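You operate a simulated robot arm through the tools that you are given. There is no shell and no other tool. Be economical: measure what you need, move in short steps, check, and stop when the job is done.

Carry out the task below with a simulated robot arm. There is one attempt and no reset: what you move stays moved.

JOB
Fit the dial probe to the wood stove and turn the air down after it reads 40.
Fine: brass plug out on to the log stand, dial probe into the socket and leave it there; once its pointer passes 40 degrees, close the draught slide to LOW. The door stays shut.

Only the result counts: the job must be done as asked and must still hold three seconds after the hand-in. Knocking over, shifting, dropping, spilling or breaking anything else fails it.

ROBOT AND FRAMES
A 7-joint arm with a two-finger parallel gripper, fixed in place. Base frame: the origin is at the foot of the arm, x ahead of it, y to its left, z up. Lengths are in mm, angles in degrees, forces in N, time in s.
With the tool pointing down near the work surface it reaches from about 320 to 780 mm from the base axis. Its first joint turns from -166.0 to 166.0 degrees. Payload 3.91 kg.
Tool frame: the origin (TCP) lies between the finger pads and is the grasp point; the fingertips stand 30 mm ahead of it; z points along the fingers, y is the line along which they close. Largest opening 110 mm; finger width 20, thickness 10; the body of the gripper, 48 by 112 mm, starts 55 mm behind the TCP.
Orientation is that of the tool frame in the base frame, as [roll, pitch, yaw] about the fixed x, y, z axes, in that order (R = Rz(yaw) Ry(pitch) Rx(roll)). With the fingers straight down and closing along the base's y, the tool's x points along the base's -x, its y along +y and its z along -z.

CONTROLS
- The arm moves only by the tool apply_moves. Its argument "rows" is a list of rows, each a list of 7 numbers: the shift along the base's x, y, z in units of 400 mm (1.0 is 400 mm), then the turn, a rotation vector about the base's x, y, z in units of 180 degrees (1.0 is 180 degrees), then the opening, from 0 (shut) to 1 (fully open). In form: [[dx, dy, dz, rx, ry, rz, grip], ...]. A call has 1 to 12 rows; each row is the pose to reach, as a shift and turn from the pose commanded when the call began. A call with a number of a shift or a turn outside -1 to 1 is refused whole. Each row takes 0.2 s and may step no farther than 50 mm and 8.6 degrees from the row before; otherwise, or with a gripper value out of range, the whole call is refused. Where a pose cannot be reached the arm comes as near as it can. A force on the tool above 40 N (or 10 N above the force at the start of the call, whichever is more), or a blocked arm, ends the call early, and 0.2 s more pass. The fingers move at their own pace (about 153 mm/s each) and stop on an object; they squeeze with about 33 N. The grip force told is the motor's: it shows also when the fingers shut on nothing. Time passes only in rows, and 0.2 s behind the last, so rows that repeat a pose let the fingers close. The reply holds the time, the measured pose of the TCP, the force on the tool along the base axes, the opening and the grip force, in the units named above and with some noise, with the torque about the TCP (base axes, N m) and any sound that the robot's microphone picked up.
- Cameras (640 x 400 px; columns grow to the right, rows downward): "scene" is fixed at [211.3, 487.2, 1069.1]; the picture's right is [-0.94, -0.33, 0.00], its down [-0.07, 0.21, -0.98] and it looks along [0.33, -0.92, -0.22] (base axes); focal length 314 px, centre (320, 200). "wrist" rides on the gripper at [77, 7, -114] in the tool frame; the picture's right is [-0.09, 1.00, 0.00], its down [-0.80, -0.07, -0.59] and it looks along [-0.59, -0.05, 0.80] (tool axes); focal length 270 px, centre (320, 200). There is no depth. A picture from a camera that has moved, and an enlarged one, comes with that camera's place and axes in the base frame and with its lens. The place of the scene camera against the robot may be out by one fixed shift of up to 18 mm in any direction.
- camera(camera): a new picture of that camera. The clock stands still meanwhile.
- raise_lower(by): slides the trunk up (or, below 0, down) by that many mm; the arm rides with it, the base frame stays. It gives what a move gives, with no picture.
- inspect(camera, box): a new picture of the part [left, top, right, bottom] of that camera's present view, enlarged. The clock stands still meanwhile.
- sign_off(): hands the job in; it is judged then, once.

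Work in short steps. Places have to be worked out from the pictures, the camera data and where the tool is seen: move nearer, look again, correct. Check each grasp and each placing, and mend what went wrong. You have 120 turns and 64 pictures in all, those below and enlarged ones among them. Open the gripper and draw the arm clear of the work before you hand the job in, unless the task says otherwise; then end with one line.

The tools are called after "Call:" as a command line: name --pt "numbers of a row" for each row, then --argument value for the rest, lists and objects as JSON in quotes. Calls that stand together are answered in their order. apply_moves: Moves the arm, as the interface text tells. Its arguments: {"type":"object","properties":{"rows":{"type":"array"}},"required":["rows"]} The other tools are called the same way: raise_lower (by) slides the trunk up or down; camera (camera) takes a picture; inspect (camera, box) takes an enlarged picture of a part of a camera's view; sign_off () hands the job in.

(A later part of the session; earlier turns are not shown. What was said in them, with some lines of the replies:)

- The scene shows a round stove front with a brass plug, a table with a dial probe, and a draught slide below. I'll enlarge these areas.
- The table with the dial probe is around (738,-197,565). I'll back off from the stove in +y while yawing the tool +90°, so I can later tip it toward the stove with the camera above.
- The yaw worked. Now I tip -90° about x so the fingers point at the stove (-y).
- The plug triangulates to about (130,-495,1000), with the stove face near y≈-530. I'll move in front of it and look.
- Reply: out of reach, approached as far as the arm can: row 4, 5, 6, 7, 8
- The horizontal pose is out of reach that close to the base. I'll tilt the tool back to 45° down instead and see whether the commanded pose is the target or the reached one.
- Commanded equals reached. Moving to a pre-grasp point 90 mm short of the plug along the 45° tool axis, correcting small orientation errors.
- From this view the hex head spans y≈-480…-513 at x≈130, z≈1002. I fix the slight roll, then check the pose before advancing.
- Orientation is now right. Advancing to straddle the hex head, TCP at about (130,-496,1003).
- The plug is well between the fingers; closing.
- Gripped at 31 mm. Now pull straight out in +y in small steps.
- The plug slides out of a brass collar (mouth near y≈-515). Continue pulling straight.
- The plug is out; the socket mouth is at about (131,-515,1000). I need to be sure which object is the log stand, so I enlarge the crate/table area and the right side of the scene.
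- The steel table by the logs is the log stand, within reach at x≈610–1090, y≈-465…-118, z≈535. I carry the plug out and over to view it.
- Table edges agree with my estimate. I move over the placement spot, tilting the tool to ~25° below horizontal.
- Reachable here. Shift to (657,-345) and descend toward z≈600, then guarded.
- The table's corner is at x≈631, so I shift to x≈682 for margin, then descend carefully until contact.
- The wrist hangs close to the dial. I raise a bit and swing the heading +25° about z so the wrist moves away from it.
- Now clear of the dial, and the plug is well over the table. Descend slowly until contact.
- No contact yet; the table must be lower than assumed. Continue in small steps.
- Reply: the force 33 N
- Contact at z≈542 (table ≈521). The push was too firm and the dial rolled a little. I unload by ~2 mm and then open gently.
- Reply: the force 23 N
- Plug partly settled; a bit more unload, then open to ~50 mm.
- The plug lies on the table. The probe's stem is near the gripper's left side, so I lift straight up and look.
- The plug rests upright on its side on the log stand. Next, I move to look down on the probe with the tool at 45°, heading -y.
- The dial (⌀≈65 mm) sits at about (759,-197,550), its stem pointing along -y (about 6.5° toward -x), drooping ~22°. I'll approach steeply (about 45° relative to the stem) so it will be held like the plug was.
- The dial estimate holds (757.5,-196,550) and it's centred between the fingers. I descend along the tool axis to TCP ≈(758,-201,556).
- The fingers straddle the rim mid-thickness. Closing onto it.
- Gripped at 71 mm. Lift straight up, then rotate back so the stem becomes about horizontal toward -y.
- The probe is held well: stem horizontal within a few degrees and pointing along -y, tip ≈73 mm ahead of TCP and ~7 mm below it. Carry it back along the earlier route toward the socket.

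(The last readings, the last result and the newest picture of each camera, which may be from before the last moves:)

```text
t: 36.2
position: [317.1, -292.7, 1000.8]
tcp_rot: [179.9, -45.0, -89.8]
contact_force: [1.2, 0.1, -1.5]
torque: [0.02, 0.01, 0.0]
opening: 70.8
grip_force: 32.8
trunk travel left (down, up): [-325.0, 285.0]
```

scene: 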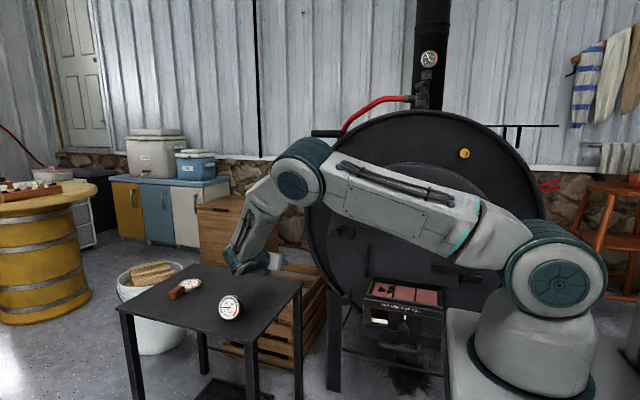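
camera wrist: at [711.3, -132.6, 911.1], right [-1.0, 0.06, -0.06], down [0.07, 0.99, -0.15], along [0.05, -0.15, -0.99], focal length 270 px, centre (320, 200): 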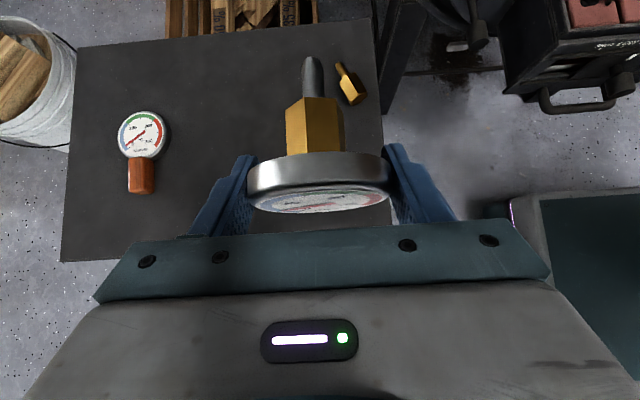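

On to the pre-insert point with the tip ~35 mm short of the mouth.

Call:
apply_moves --pt "-0.1 -0.03 0.005 0 0 0 0.4" --pt "-0.2 -0.06 0.01 0 0 0 0.4" --pt "-0.3 -0.1 0.015 0 0 0 0.4" --pt "-0.4 -0.17 0.015 0 0 0 0.4" --pt "-0.463 -0.25 0.015 0 0 0 0.4" --pt "-0.463 -0.28 0.015 0 0 0 0.4"

Call:
camera --camera "wrist"

Call:
inspect --camera "scene" --box '[410, 110, 520, 200]'

```text
t: 37.6
position: [131.0, -405.6, 1006.5]
tcp_rot: [179.9, -44.9, -90.0]
contact_force: [-0.2, -0.3, -0.4]
torque: [0.0, 0.01, -0.02]
opening: 70.9
grip_force: 33.4
trunk travel left (down, up): [-325.0, 285.0]
```

```text
23 pictures are left
camera wrist: at [124.6, -378.0, 1141.4], right [-1.0, 0.06, -0.06], down [0.07, 0.99, -0.15], along [0.05, -0.15, -0.99], focal length 270 px, centre (320, 200)
```

wrist: 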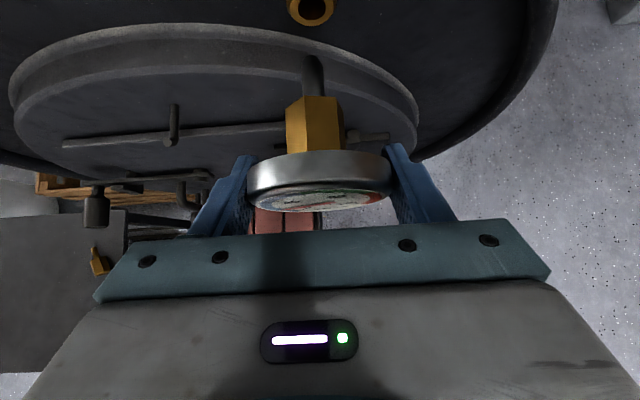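

```text
4.44 times, centred on (465, 155) of scene
camera zoom: at [211.3, 487.2, 1069.1], right [-0.94, -0.33, 0.0], down [-0.07, 0.21, -0.98], along [0.33, -0.92, -0.22], focal length 1396 px, centre (-324, 400)
```

zoom: 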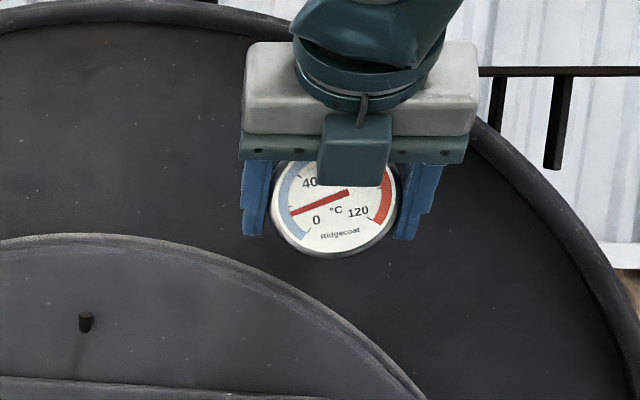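

Stem x matches the hole (≈130.6) and heights agree (~1000). Advance 25 mm so the tip is just short of the mouth, and look closely.

Call:
apply_moves --pt "0 -0.03 0.002 0 0 0 0.4" --pt "0 -0.06 0.002 0 0 0 0.4"

Call:
inspect --camera "wrist" --box '[240, 0, 400, 100]'

```text
t: 38.2
position: [133.1, -428.4, 1006.0]
tcp_rot: [179.7, -45.0, -89.7]
contact_force: [-0.3, 0.3, -1.0]
torque: [0.02, -0.01, 0.02]
opening: 71.1
grip_force: 33.2
trunk travel left (down, up): [-325.0, 285.0]
```

```text
4.00 times, centred on (320, 50) of wrist
camera zoom: at [126.2, -401.3, 1141.7], right [-1.0, 0.06, -0.06], down [0.07, 0.99, -0.15], along [0.05, -0.15, -0.99], focal length 1081 px, centre (320, 800)
```

zoom: 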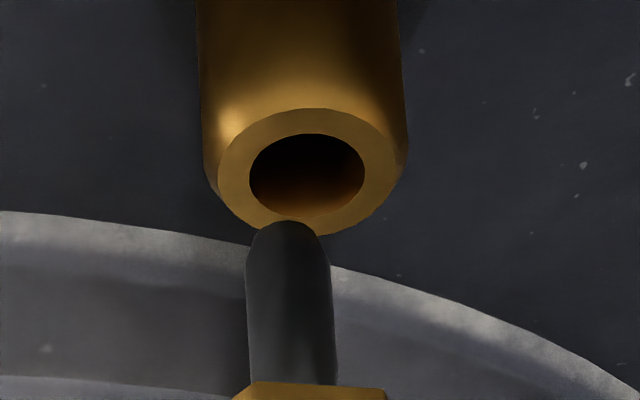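

The stem is ~3.3 mm to the +x side of the hole. I shift -x and advance 6 mm, then look again.

Call:
apply_moves --pt "-0.0082 0 0 0 0 0 0.4" --pt "-0.0082 -0.015 0 0 0 0 0.4"

Call:
inspect --camera "wrist" --box '[240, 0, 400, 100]'

```text
t: 38.8
position: [129.6, -434.5, 1006.0]
tcp_rot: [179.9, -45.0, -89.9]
contact_force: [0.1, -0.3, -2.0]
torque: [0.02, -0.05, 0.01]
opening: 70.9
grip_force: 32.9
trunk travel left (down, up): [-325.0, 285.0]
```

```text
4.00 times, centred on (320, 50) of wrist
camera zoom: at [122.8, -407.1, 1141.8], right [-1.0, 0.06, -0.06], down [0.07, 0.99, -0.15], along [0.05, -0.15, -0.99], focal length 1081 px, centre (320, 800)
```

zoom: 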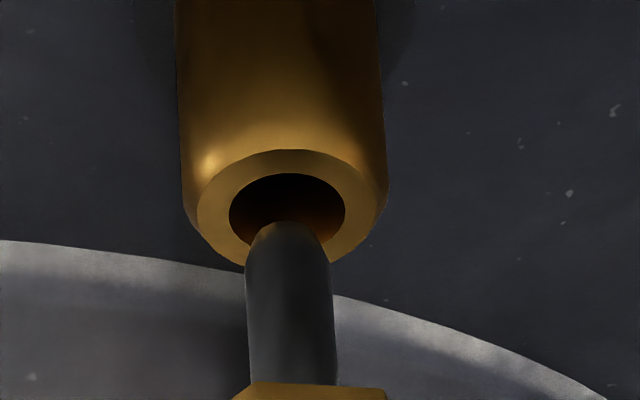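

Lateral alignment is now good. Advance slowly 10 mm, watching force.

Call:
apply_moves --pt "0 -0.006 0 0 0 0 0.4" --pt "0 -0.012 0 0 0 0 0.4" --pt "0 -0.018 0 0 0 0 0.4" --pt "0 -0.025 0 0 0 0 0.4"

Call:
inspect --camera "wrist" --box '[240, 0, 400, 100]'

```text
t: 39.8
position: [128.9, -441.4, 1005.6]
tcp_rot: [179.8, -45.0, -89.9]
contact_force: [-2.0, 17.7, -1.7]
torque: [-0.03, 0.0, -0.08]
opening: 71.2
grip_force: 33.0
trunk travel left (down, up): [-325.0, 285.0]
```

```text
4.00 times, centred on (320, 50) of wrist
camera zoom: at [122.8, -414.7, 1142.2], right [-1.0, 0.06, -0.06], down [0.07, 0.99, -0.15], along [0.05, -0.15, -0.99], focal length 1081 px, centre (320, 800)
```

zoom: 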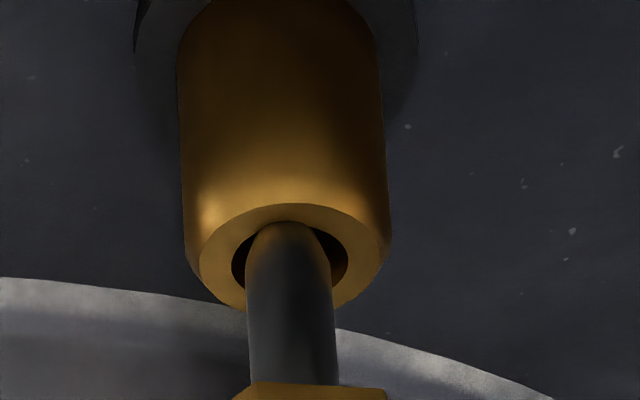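

Contact with 18 N; the tip overlaps the hole's upper rim, so it's ~2.5 mm too high. Back off, lower 2.5 mm, retry.

Call:
apply_moves --pt "0 0.015 0 0 0 0 0.4" --pt "0 0.015 -0.0065 0 0 0 0.4" --pt "0 0.006 -0.0065 0 0 0 0.4" --pt "0 0 -0.0065 0 0 0 0.4"

Call:
inspect --camera "wrist" --box '[240, 0, 400, 100]'

```text
t: 40.8
position: [128.4, -441.4, 1005.1]
tcp_rot: [179.7, -44.9, -89.9]
contact_force: [-2.0, 18.4, 0.8]
torque: [-0.18, 0.0, -0.17]
opening: 70.9
grip_force: 32.8
trunk travel left (down, up): [-325.0, 285.0]
```

```text
4.00 times, centred on (320, 50) of wrist
camera zoom: at [122.6, -414.6, 1139.8], right [-1.0, 0.06, -0.06], down [0.07, 0.99, -0.15], along [0.05, -0.15, -0.99], focal length 1081 px, centre (320, 800)
```

zoom: 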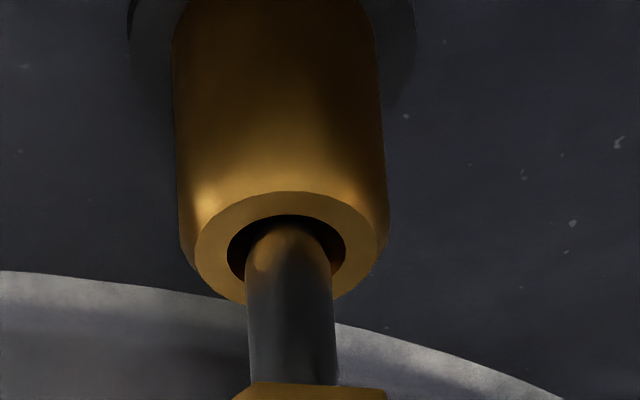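

Still touching; rim now shows just a thin gap above the tip, and torque suggests contact at the upper rim. Back off and lower another 2.4 mm.

Call:
apply_moves --pt "0 0.015 0 0 0 0 0.4" --pt "0 0.015 -0.006 0 0 0 0.4" --pt "0 0.006 -0.006 0 0 0 0.4" --pt "0 0 -0.006 0 0 0 0.4"

Call:
inspect --camera "wrist" --box '[240, 0, 400, 100]'

```text
t: 41.8
position: [130.4, -443.6, 1001.0]
tcp_rot: [179.8, -45.0, -89.9]
contact_force: [0.5, 0.0, -1.2]
torque: [0.0, 0.02, 0.02]
opening: 71.1
grip_force: 33.5
trunk travel left (down, up): [-325.0, 285.0]
```

```text
4.00 times, centred on (320, 50) of wrist
camera zoom: at [122.8, -417.3, 1136.9], right [-1.0, 0.06, -0.06], down [0.07, 0.99, -0.15], along [0.05, -0.15, -0.99], focal length 1081 px, centre (320, 800)
```

zoom: 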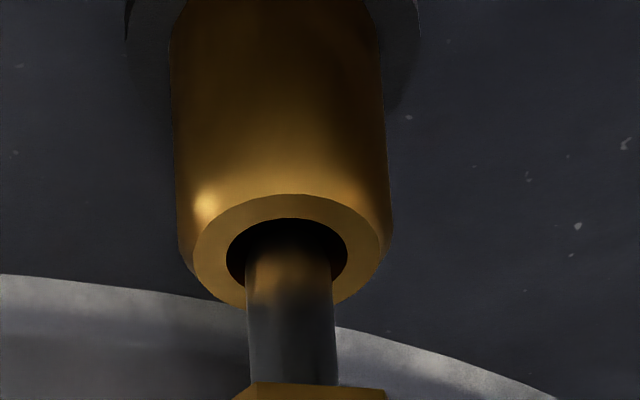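

The tip has entered the hole with no force. Continue in gently.

Call:
apply_moves --pt "0 -0.01 0 0 0 0 0.4" --pt "0 -0.02 0 0 0 0 0.4" --pt "0 -0.03 0 0 0 0 0.4" --pt "0 -0.04 0 0 0 0 0.4"

Call:
inspect --camera "wrist" --box '[220, 0, 420, 125]'

```text
t: 42.8
position: [129.3, -460.3, 1001.0]
tcp_rot: [179.8, -44.9, -89.9]
contact_force: [0.5, 0.1, -0.3]
torque: [0.0, 0.02, 0.02]
opening: 71.1
grip_force: 33.1
trunk travel left (down, up): [-325.0, 285.0]
```

```text
3.20 times, centred on (320, 62) of wrist
camera zoom: at [122.8, -433.5, 1136.7], right [-1.0, 0.06, -0.06], down [0.07, 0.99, -0.15], along [0.05, -0.15, -0.99], focal length 865 px, centre (320, 640)
```

zoom: 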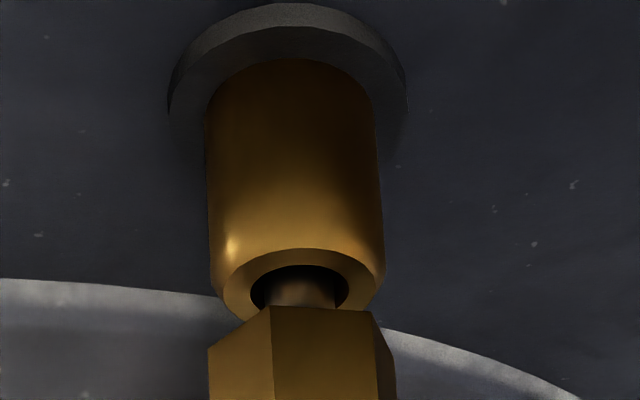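

About 8–12 mm remain to seat. Advance in 2 mm steps.

Call:
apply_moves --pt "0 -0.006 0 0 0 0 0.4" --pt "0 -0.012 0 0 0 0 0.4" --pt "0 -0.018 0 0 0 0 0.4"

Call:
inspect --camera "wrist" --box '[220, 0, 420, 125]'

```text
t: 43.6
position: [130.1, -467.1, 1001.4]
tcp_rot: [179.8, -45.0, -89.9]
contact_force: [0.1, -0.3, -1.9]
torque: [-0.02, -0.01, 0.0]
opening: 71.1
grip_force: 33.0
trunk travel left (down, up): [-325.0, 285.0]
```

```text
3.20 times, centred on (320, 62) of wrist
camera zoom: at [122.6, -440.4, 1136.8], right [-1.0, 0.06, -0.06], down [0.07, 0.99, -0.15], along [0.05, -0.15, -0.99], focal length 865 px, centre (320, 640)
```

zoom: 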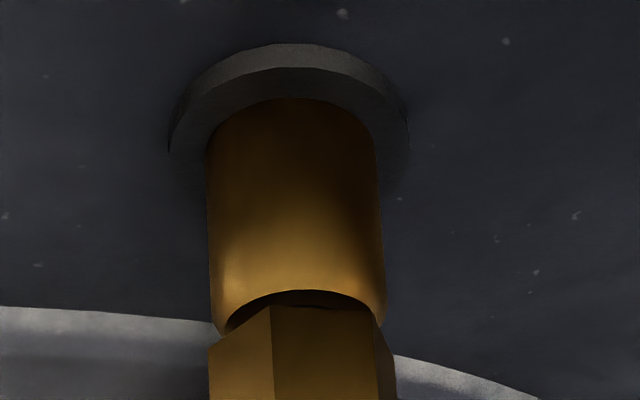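

Nearly seated; a few more small steps until contact.

Call:
apply_moves --pt "0 -0.004 0 0 0 0 0.4" --pt "0 -0.008 0 0 0 0 0.4" --pt "0 -0.012 0 0 0 0 0.4" --pt "0 -0.015 0 0 0 0 0.4"

Call:
inspect --camera "wrist" --box '[220, 0, 420, 125]'

```text
t: 44.6
position: [129.3, -470.9, 1002.5]
tcp_rot: [179.8, -45.1, -89.9]
contact_force: [-0.9, 15.0, 0.4]
torque: [-0.22, -0.02, -0.09]
opening: 71.1
grip_force: 32.5
trunk travel left (down, up): [-325.0, 285.0]
```

```text
3.20 times, centred on (320, 62) of wrist
camera zoom: at [122.7, -444.4, 1136.8], right [-1.0, 0.06, -0.06], down [0.07, 0.99, -0.15], along [0.05, -0.15, -0.99], focal length 865 px, centre (320, 640)
```

zoom: 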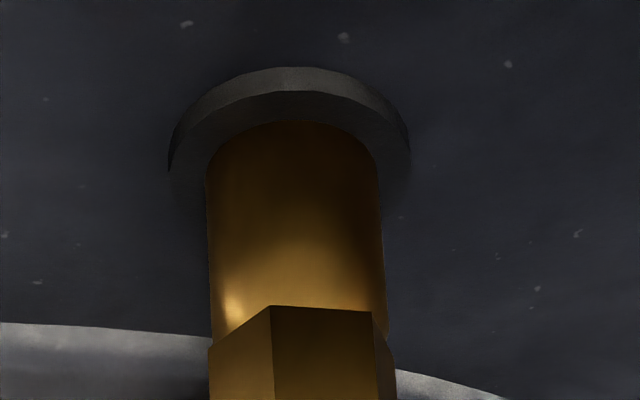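

The hub is against the collar (15 N). I open and check that the probe stays.

Call:
apply_moves --pt "0 0.002 0 0 0 0 0.4" --pt "0 0.002 0 0 0 0 0.75" --pt "0 0.002 0 0 0 0 0.9" --pt "0 0.002 0 0 0 0 0.9" --pt "0 0.06 0.06 0 0 0 0.9" --pt "0 0.12 0.12 0 0 0 0.9" --pt "0 0.2 0.2 0 0 0 0.9" --pt "0 0.28 0.28 0 0 0 0.9"

Call:
camera --camera "wrist"

Call:
inspect --camera "scene" --box '[350, 100, 530, 340]'

```text
t: 46.6
position: [150.0, -367.3, 1092.9]
tcp_rot: [172.1, -42.7, -84.5]
contact_force: [0.7, 0.3, 0.6]
torque: [0.01, 0.0, 0.02]
opening: 99.0
grip_force: 0.0
trunk travel left (down, up): [-325.0, 285.0]
stopped in row 8: the arm was blocked; the commanded pose is now the measured one
```

```text
13 pictures are left
camera wrist: at [156.1, -346.1, 1229.4], right [-1.0, 0.07, 0.04], down [0.06, 0.99, -0.12], along [-0.05, -0.12, -0.99], focal length 270 px, centre (320, 200)
```

wrist: 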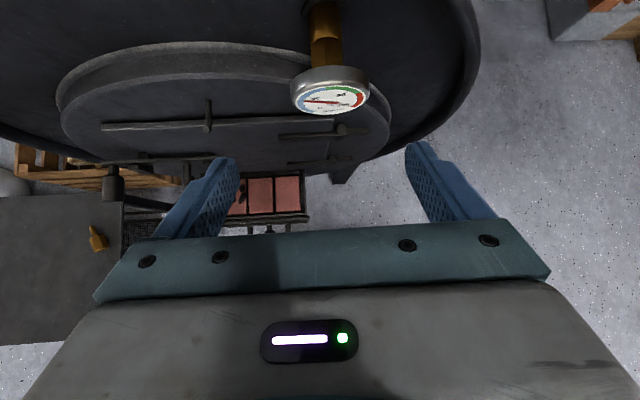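

```text
1.67 times, centred on (440, 220) of scene
camera zoom: at [211.3, 487.2, 1069.1], right [-0.94, -0.33, 0.0], down [-0.07, 0.21, -0.98], along [0.33, -0.92, -0.22], focal length 524 px, centre (120, 167)
```

zoom: 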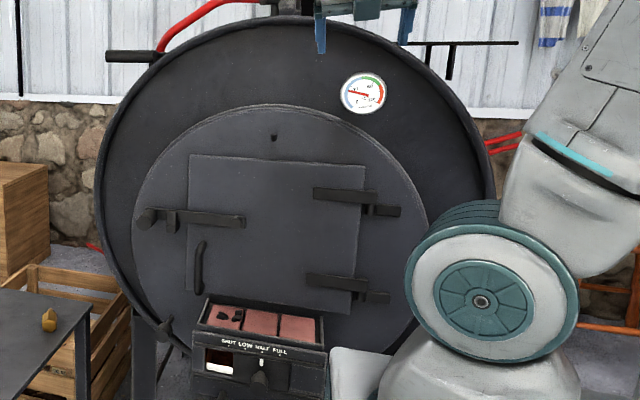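

The probe stays in the socket and the pointer is visible. Next, the slide: knob at about x≈258, y≈-360, z≈505, LOW is ≈30 mm toward +x. I move away from the dial and straighten the tool.

Call:
apply_moves --pt "0.06 0.05 0 -0.002 -0.005 0 1" --pt "0.13 0.1 -0.04 -0.004 -0.01 0 1" --pt "0.21 0.14 -0.1 -0.006 -0.015 0 1" --pt "0.28 0.17 -0.18 -0.008 -0.02 0 1" --pt "0.34 0.2 -0.27 -0.01 -0.025 0 1" --pt "0.4 0.22 -0.37 -0.012 -0.029 0 1" --pt "0.45 0.2425 -0.4825 -0.0128 -0.0311 0.0006 1"

```text
t: 48.2
position: [328.5, -269.4, 901.5]
tcp_rot: [-179.9, -45.4, -90.1]
contact_force: [-0.1, 0.5, -0.9]
torque: [0.02, -0.01, 0.0]
opening: 109.7
grip_force: 0.0
trunk travel left (down, up): [-325.0, 285.0]
```

Now descend in front of the draught box to z≈620, staying out at y≈-280.

Call:
apply_moves --pt "-0.02 0 -0.12 0 0 0 0.8" --pt "-0.04 0 -0.24 0 0 0 0.8" --pt "-0.06 0 -0.36 0 0 0 0.8" --pt "-0.09 0 -0.48 0 0 0 0.8" --pt "-0.12 0 -0.6 0 0 0 0.8" --pt "-0.15 0 -0.7 0 0 0 0.8"

Call:
camera --camera "wrist"

```text
t: 49.6
position: [279.9, -277.0, 613.3]
tcp_rot: [-180.0, -45.3, -90.0]
contact_force: [-0.1, 0.7, -0.3]
torque: [-0.02, 0.01, 0.0]
opening: 87.9
grip_force: 0.1
out of reach, approached as far as the arm can: row 3, 4, 5, 6
trunk travel left (down, up): [-325.0, 285.0]
```

```text
11 pictures are left
camera wrist: at [271.9, -249.1, 748.9], right [-1.0, 0.06, -0.06], down [0.07, 0.99, -0.15], along [0.05, -0.16, -0.99], focal length 270 px, centre (320, 200)
```

wrist: 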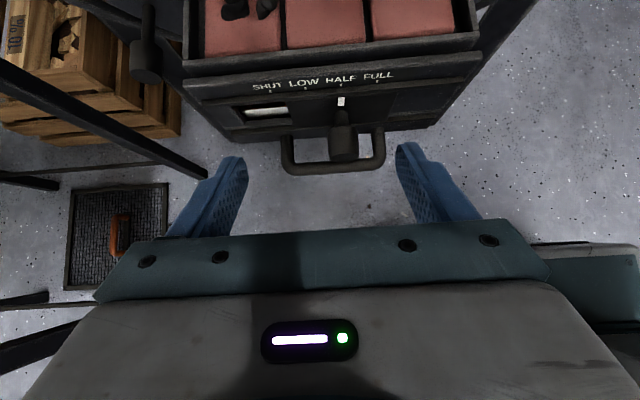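

The knob is clear: tip at about (259,-334,505), plate near y≈-370; tick spacing ≈31 mm. I approach with open fingers straddling it.

Call:
apply_moves --pt "-0.03 -0.05 -0.08 0 0 0 0.8" --pt "-0.053 -0.1 -0.16 0 0 0 0.8" --pt "-0.053 -0.14 -0.22 0 0 0 0.8" --pt "-0.053 -0.17 -0.26 0 0 0 0.8"

Call:
camera --camera "wrist"

Call:
inspect --camera "scene" --box '[430, 130, 500, 180]'

```text
t: 50.6
position: [258.3, -344.2, 510.7]
tcp_rot: [180.0, -45.4, -90.0]
contact_force: [-1.2, 4.7, 2.2]
torque: [0.02, 0.08, -0.19]
opening: 88.3
grip_force: 0.2
trunk travel left (down, up): [-325.0, 285.0]
```

```text
10 pictures are left
camera wrist: at [250.7, -317.3, 645.6], right [-1.0, 0.06, -0.06], down [0.07, 0.99, -0.15], along [0.05, -0.16, -0.99], focal length 270 px, centre (320, 200)
```

wrist: 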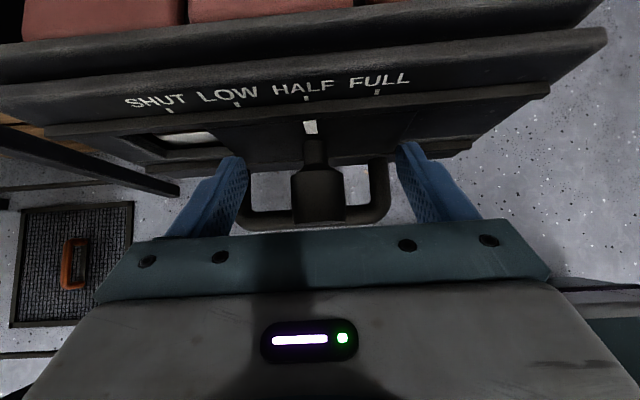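

```text
8.00 times, centred on (465, 155) of scene
camera zoom: at [211.3, 487.2, 1069.1], right [-0.94, -0.33, 0.0], down [-0.07, 0.21, -0.98], along [0.33, -0.92, -0.22], focal length 2513 px, centre (-840, 560)
```

zoom: 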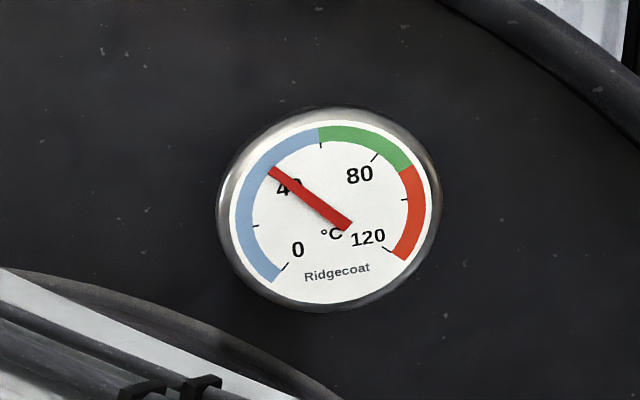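

The pointer is right around 40. A light 5 N touch at the plate suggests the fingertips touch it, so I back off ~4 mm and close on the knob; time will pass meanwhile.

Call:
apply_moves --pt "0 0.012 0.0 0 0 0 0.8" --pt "0 0.012 0.0 0 0 0 0.5" --pt "0 0.012 0 0 0 0 0.3" --pt "0 0.012 0 0 0 0 0.15" --pt "0 0.012 0 0 0 0 0.1" --pt "0 0.012 0 0 0 0 0.1" --pt "0 0.012 0 0 0 0 0.1" --pt "0 0.012 0 0 0 0 0.1"

Call:
inspect --camera "scene" --box '[430, 130, 500, 180]'

```text
t: 52.4
position: [258.6, -340.5, 509.4]
tcp_rot: [-179.9, -45.4, -90.0]
contact_force: [-0.7, 0.4, -1.9]
torque: [-0.05, 0.0, -0.41]
opening: 29.4
grip_force: 44.9
trunk travel left (down, up): [-325.0, 285.0]
```

```text
8.00 times, centred on (465, 155) of scene
camera zoom: at [211.3, 487.2, 1069.1], right [-0.94, -0.33, 0.0], down [-0.07, 0.21, -0.98], along [0.33, -0.92, -0.22], focal length 2513 px, centre (-840, 560)
```

zoom: 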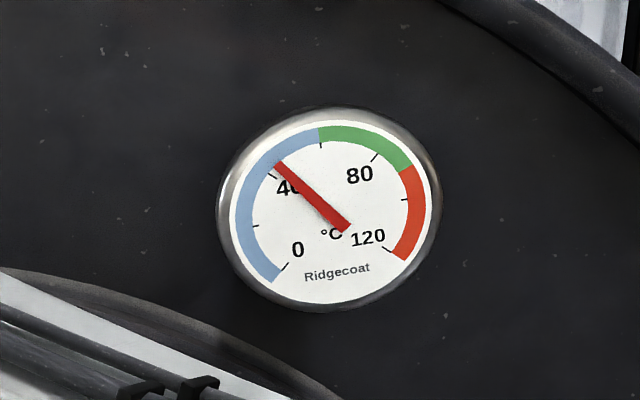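

The pointer is now clearly past the 40 tick (~44), and the knob is gripped. Slide +x ~30 mm.

Call:
apply_moves --pt "0.01 0 0 0 0 0 0.1" --pt "0.025 0 0 0 0 0 0.1" --pt "0.04 0 0 0 0 0 0.1" --pt "0.055 0 0 0 0 0 0.1" --pt "0.068 0 0 0 0 0 0.1" --pt "0.074 0 0 0 0 0 0.1"

Call:
inspect --camera "wrist" --box '[180, 60, 460, 240]'

```text
t: 53.8
position: [287.6, -340.0, 510.8]
tcp_rot: [-180.0, -45.3, -89.9]
contact_force: [-2.4, -0.7, -14.9]
torque: [-0.1, 0.05, -0.5]
opening: 29.1
grip_force: 45.1
trunk travel left (down, up): [-325.0, 285.0]
```

```text
2.22 times, centred on (320, 150) of wrist
camera zoom: at [280.9, -312.9, 646.0], right [-1.0, 0.06, -0.06], down [0.07, 0.99, -0.15], along [0.05, -0.15, -0.99], focal length 601 px, centre (320, 311)
```

zoom: 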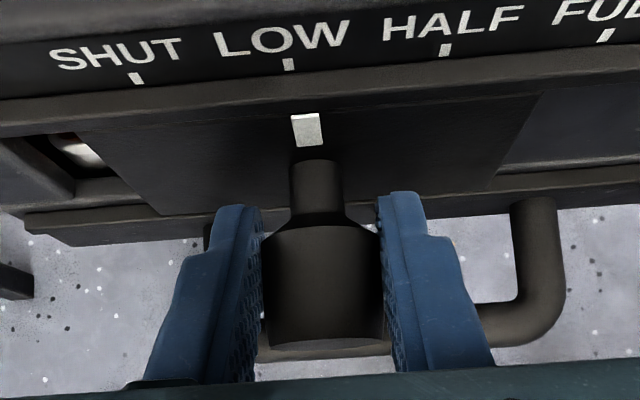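

The mark is about 1 mm short of the LOW tick; nudge +x 1.2 mm, then release.

Call:
apply_moves --pt "0.003 0 0 0 0 0 0.1" --pt "0.003 0 0 0 0 0 0.1" --pt "0.003 0 0 0 0 0 0.1"

Call:
inspect --camera "wrist" --box '[180, 60, 460, 240]'

```text
t: 54.6
position: [288.6, -341.3, 510.2]
tcp_rot: [-180.0, -45.4, -89.9]
contact_force: [-1.5, 1.6, -13.4]
torque: [0.45, 0.04, -0.44]
opening: 29.3
grip_force: 45.1
trunk travel left (down, up): [-325.0, 285.0]
```

```text
2.22 times, centred on (320, 150) of wrist
camera zoom: at [282.4, -312.9, 646.0], right [-1.0, 0.06, -0.06], down [0.07, 0.99, -0.15], along [0.05, -0.15, -0.99], focal length 601 px, centre (320, 311)
```

zoom: 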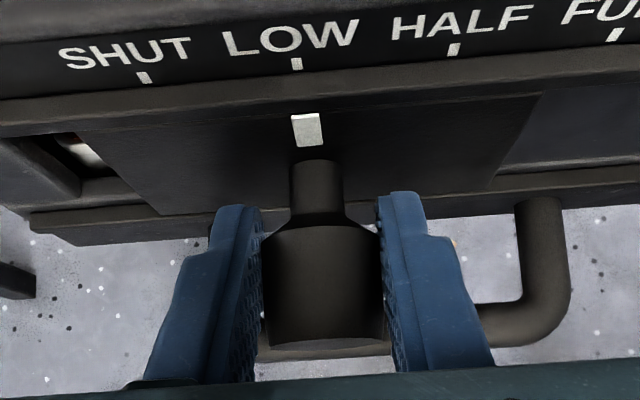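

Aligned with LOW. Release and withdraw.

Call:
apply_moves --pt "0 0 0 0 0 0 0.35" --pt "0 0 0 0 0 0 0.6" --pt "0 0 0 0 0 0 0.6" --pt "0 0.04 0.05 0 0 0 0.6" --pt "0.02 0.08 0.12 0 0 0 0.6" --pt "0.06 0.12 0.22 0 0 0 0.6" --pt "0.12 0.15 0.32 0 0 0 0.6" --pt "0.18 0.17 0.42 0 0 0 0.6" --pt "0.24 0.18 0.53 0 0 0 0.6"

Call:
inspect --camera "scene" --box '[340, 120, 500, 370]'

Call:
camera --camera "scene"

```text
refused: row 9 steps farther than a row can; nothing moved
```

```text
1.60 times, centred on (420, 245) of scene
camera zoom: at [211.3, 487.2, 1069.1], right [-0.94, -0.33, 0.0], down [-0.07, 0.21, -0.98], along [0.33, -0.92, -0.22], focal length 502 px, centre (160, 128)
```

zoom: 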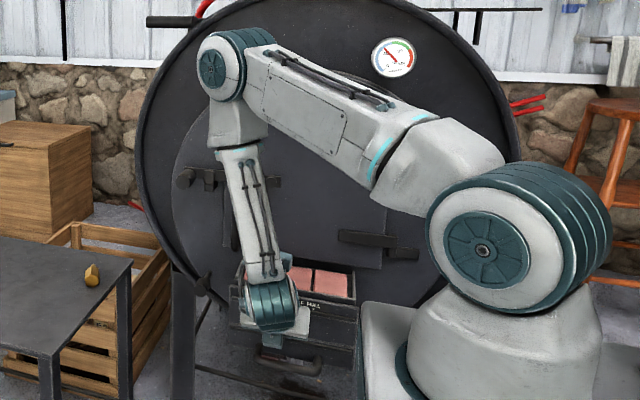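

```text
4 pictures are left
```

scene: 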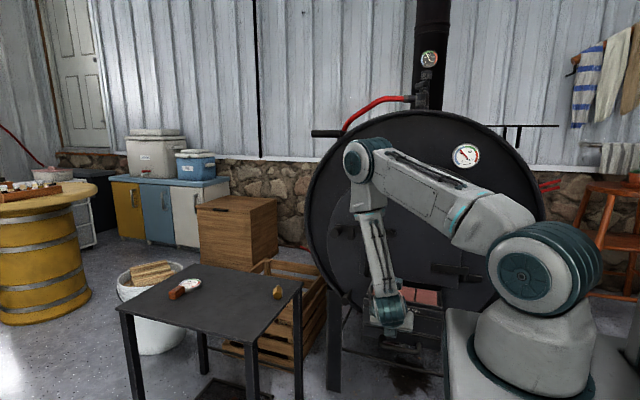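

The call was refused for one long step, so nothing moved. Repeat with shorter steps, no pictures until clear.

Call:
apply_moves --pt "0 0 0 0 0 0 0.35" --pt "0 0 0 0 0 0 0.6" --pt "0 0 0 0 0 0 0.6" --pt "0 0.03 0.03 0 0 0 0.6" --pt "0.01 0.08 0.1 0 0 0 0.6" --pt "0.04 0.11 0.19 0 0 0 0.6" --pt "0.09 0.13 0.28 0 0 0 0.6" --pt "0.14 0.15 0.37 0 0 0 0.6" --pt "0.19 0.16 0.46 0 0 0 0.6" --pt "0.25 0.17 0.55 0 0 0 0.6" --pt "0.31 0.18 0.64 0 0 0 0.6"

Call:
inspect --camera "scene" --box '[350, 265, 470, 340]'

```text
t: 57.0
position: [413.8, -268.7, 767.7]
tcp_rot: [-179.9, -45.4, -90.0]
contact_force: [-0.5, -0.8, -0.2]
torque: [0.01, -0.03, 0.03]
opening: 65.7
grip_force: 0.0
trunk travel left (down, up): [-325.0, 285.0]
```

```text
5.33 times, centred on (410, 302) of scene
camera zoom: at [211.3, 487.2, 1069.1], right [-0.94, -0.33, 0.0], down [-0.07, 0.21, -0.98], along [0.33, -0.92, -0.22], focal length 1675 px, centre (-160, -347)
```

zoom: 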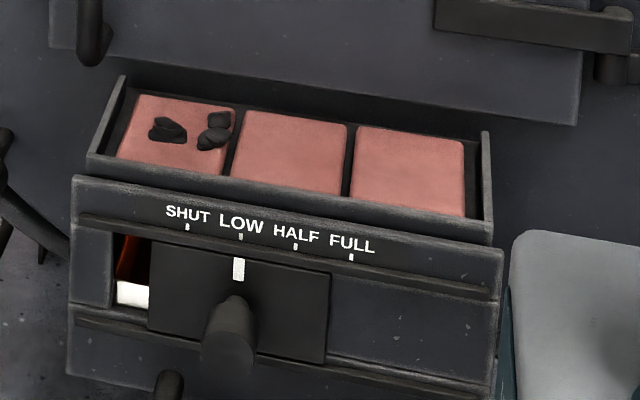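

The slide mark sits at LOW. A final look at the whole scene before hand-in.

Call:
camera --camera "scene"

```text
2 pictures are left
```

scene: 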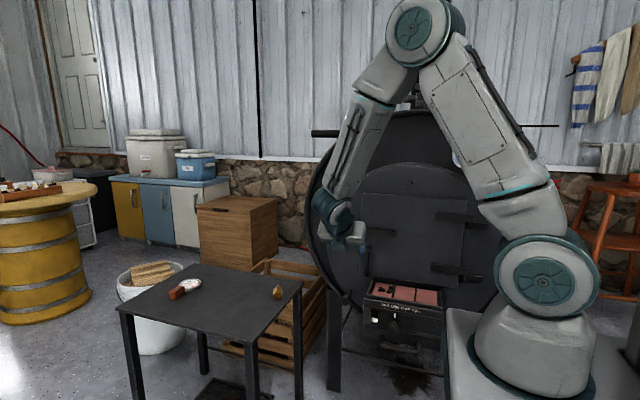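

Everything is in place: the plug on the stand, the probe in the socket, the slide at LOW and the door shut. Handing in.

Call:
sign_off

```text
The job is handed in.
```

The job is handed in: the brass plug lies on the log stand (I took this to be the steel table, as nothing was labelled), the dial probe is seated in the stove socket, and I closed the draught slide to LOW once the pointer read about 44, with the door left shut.
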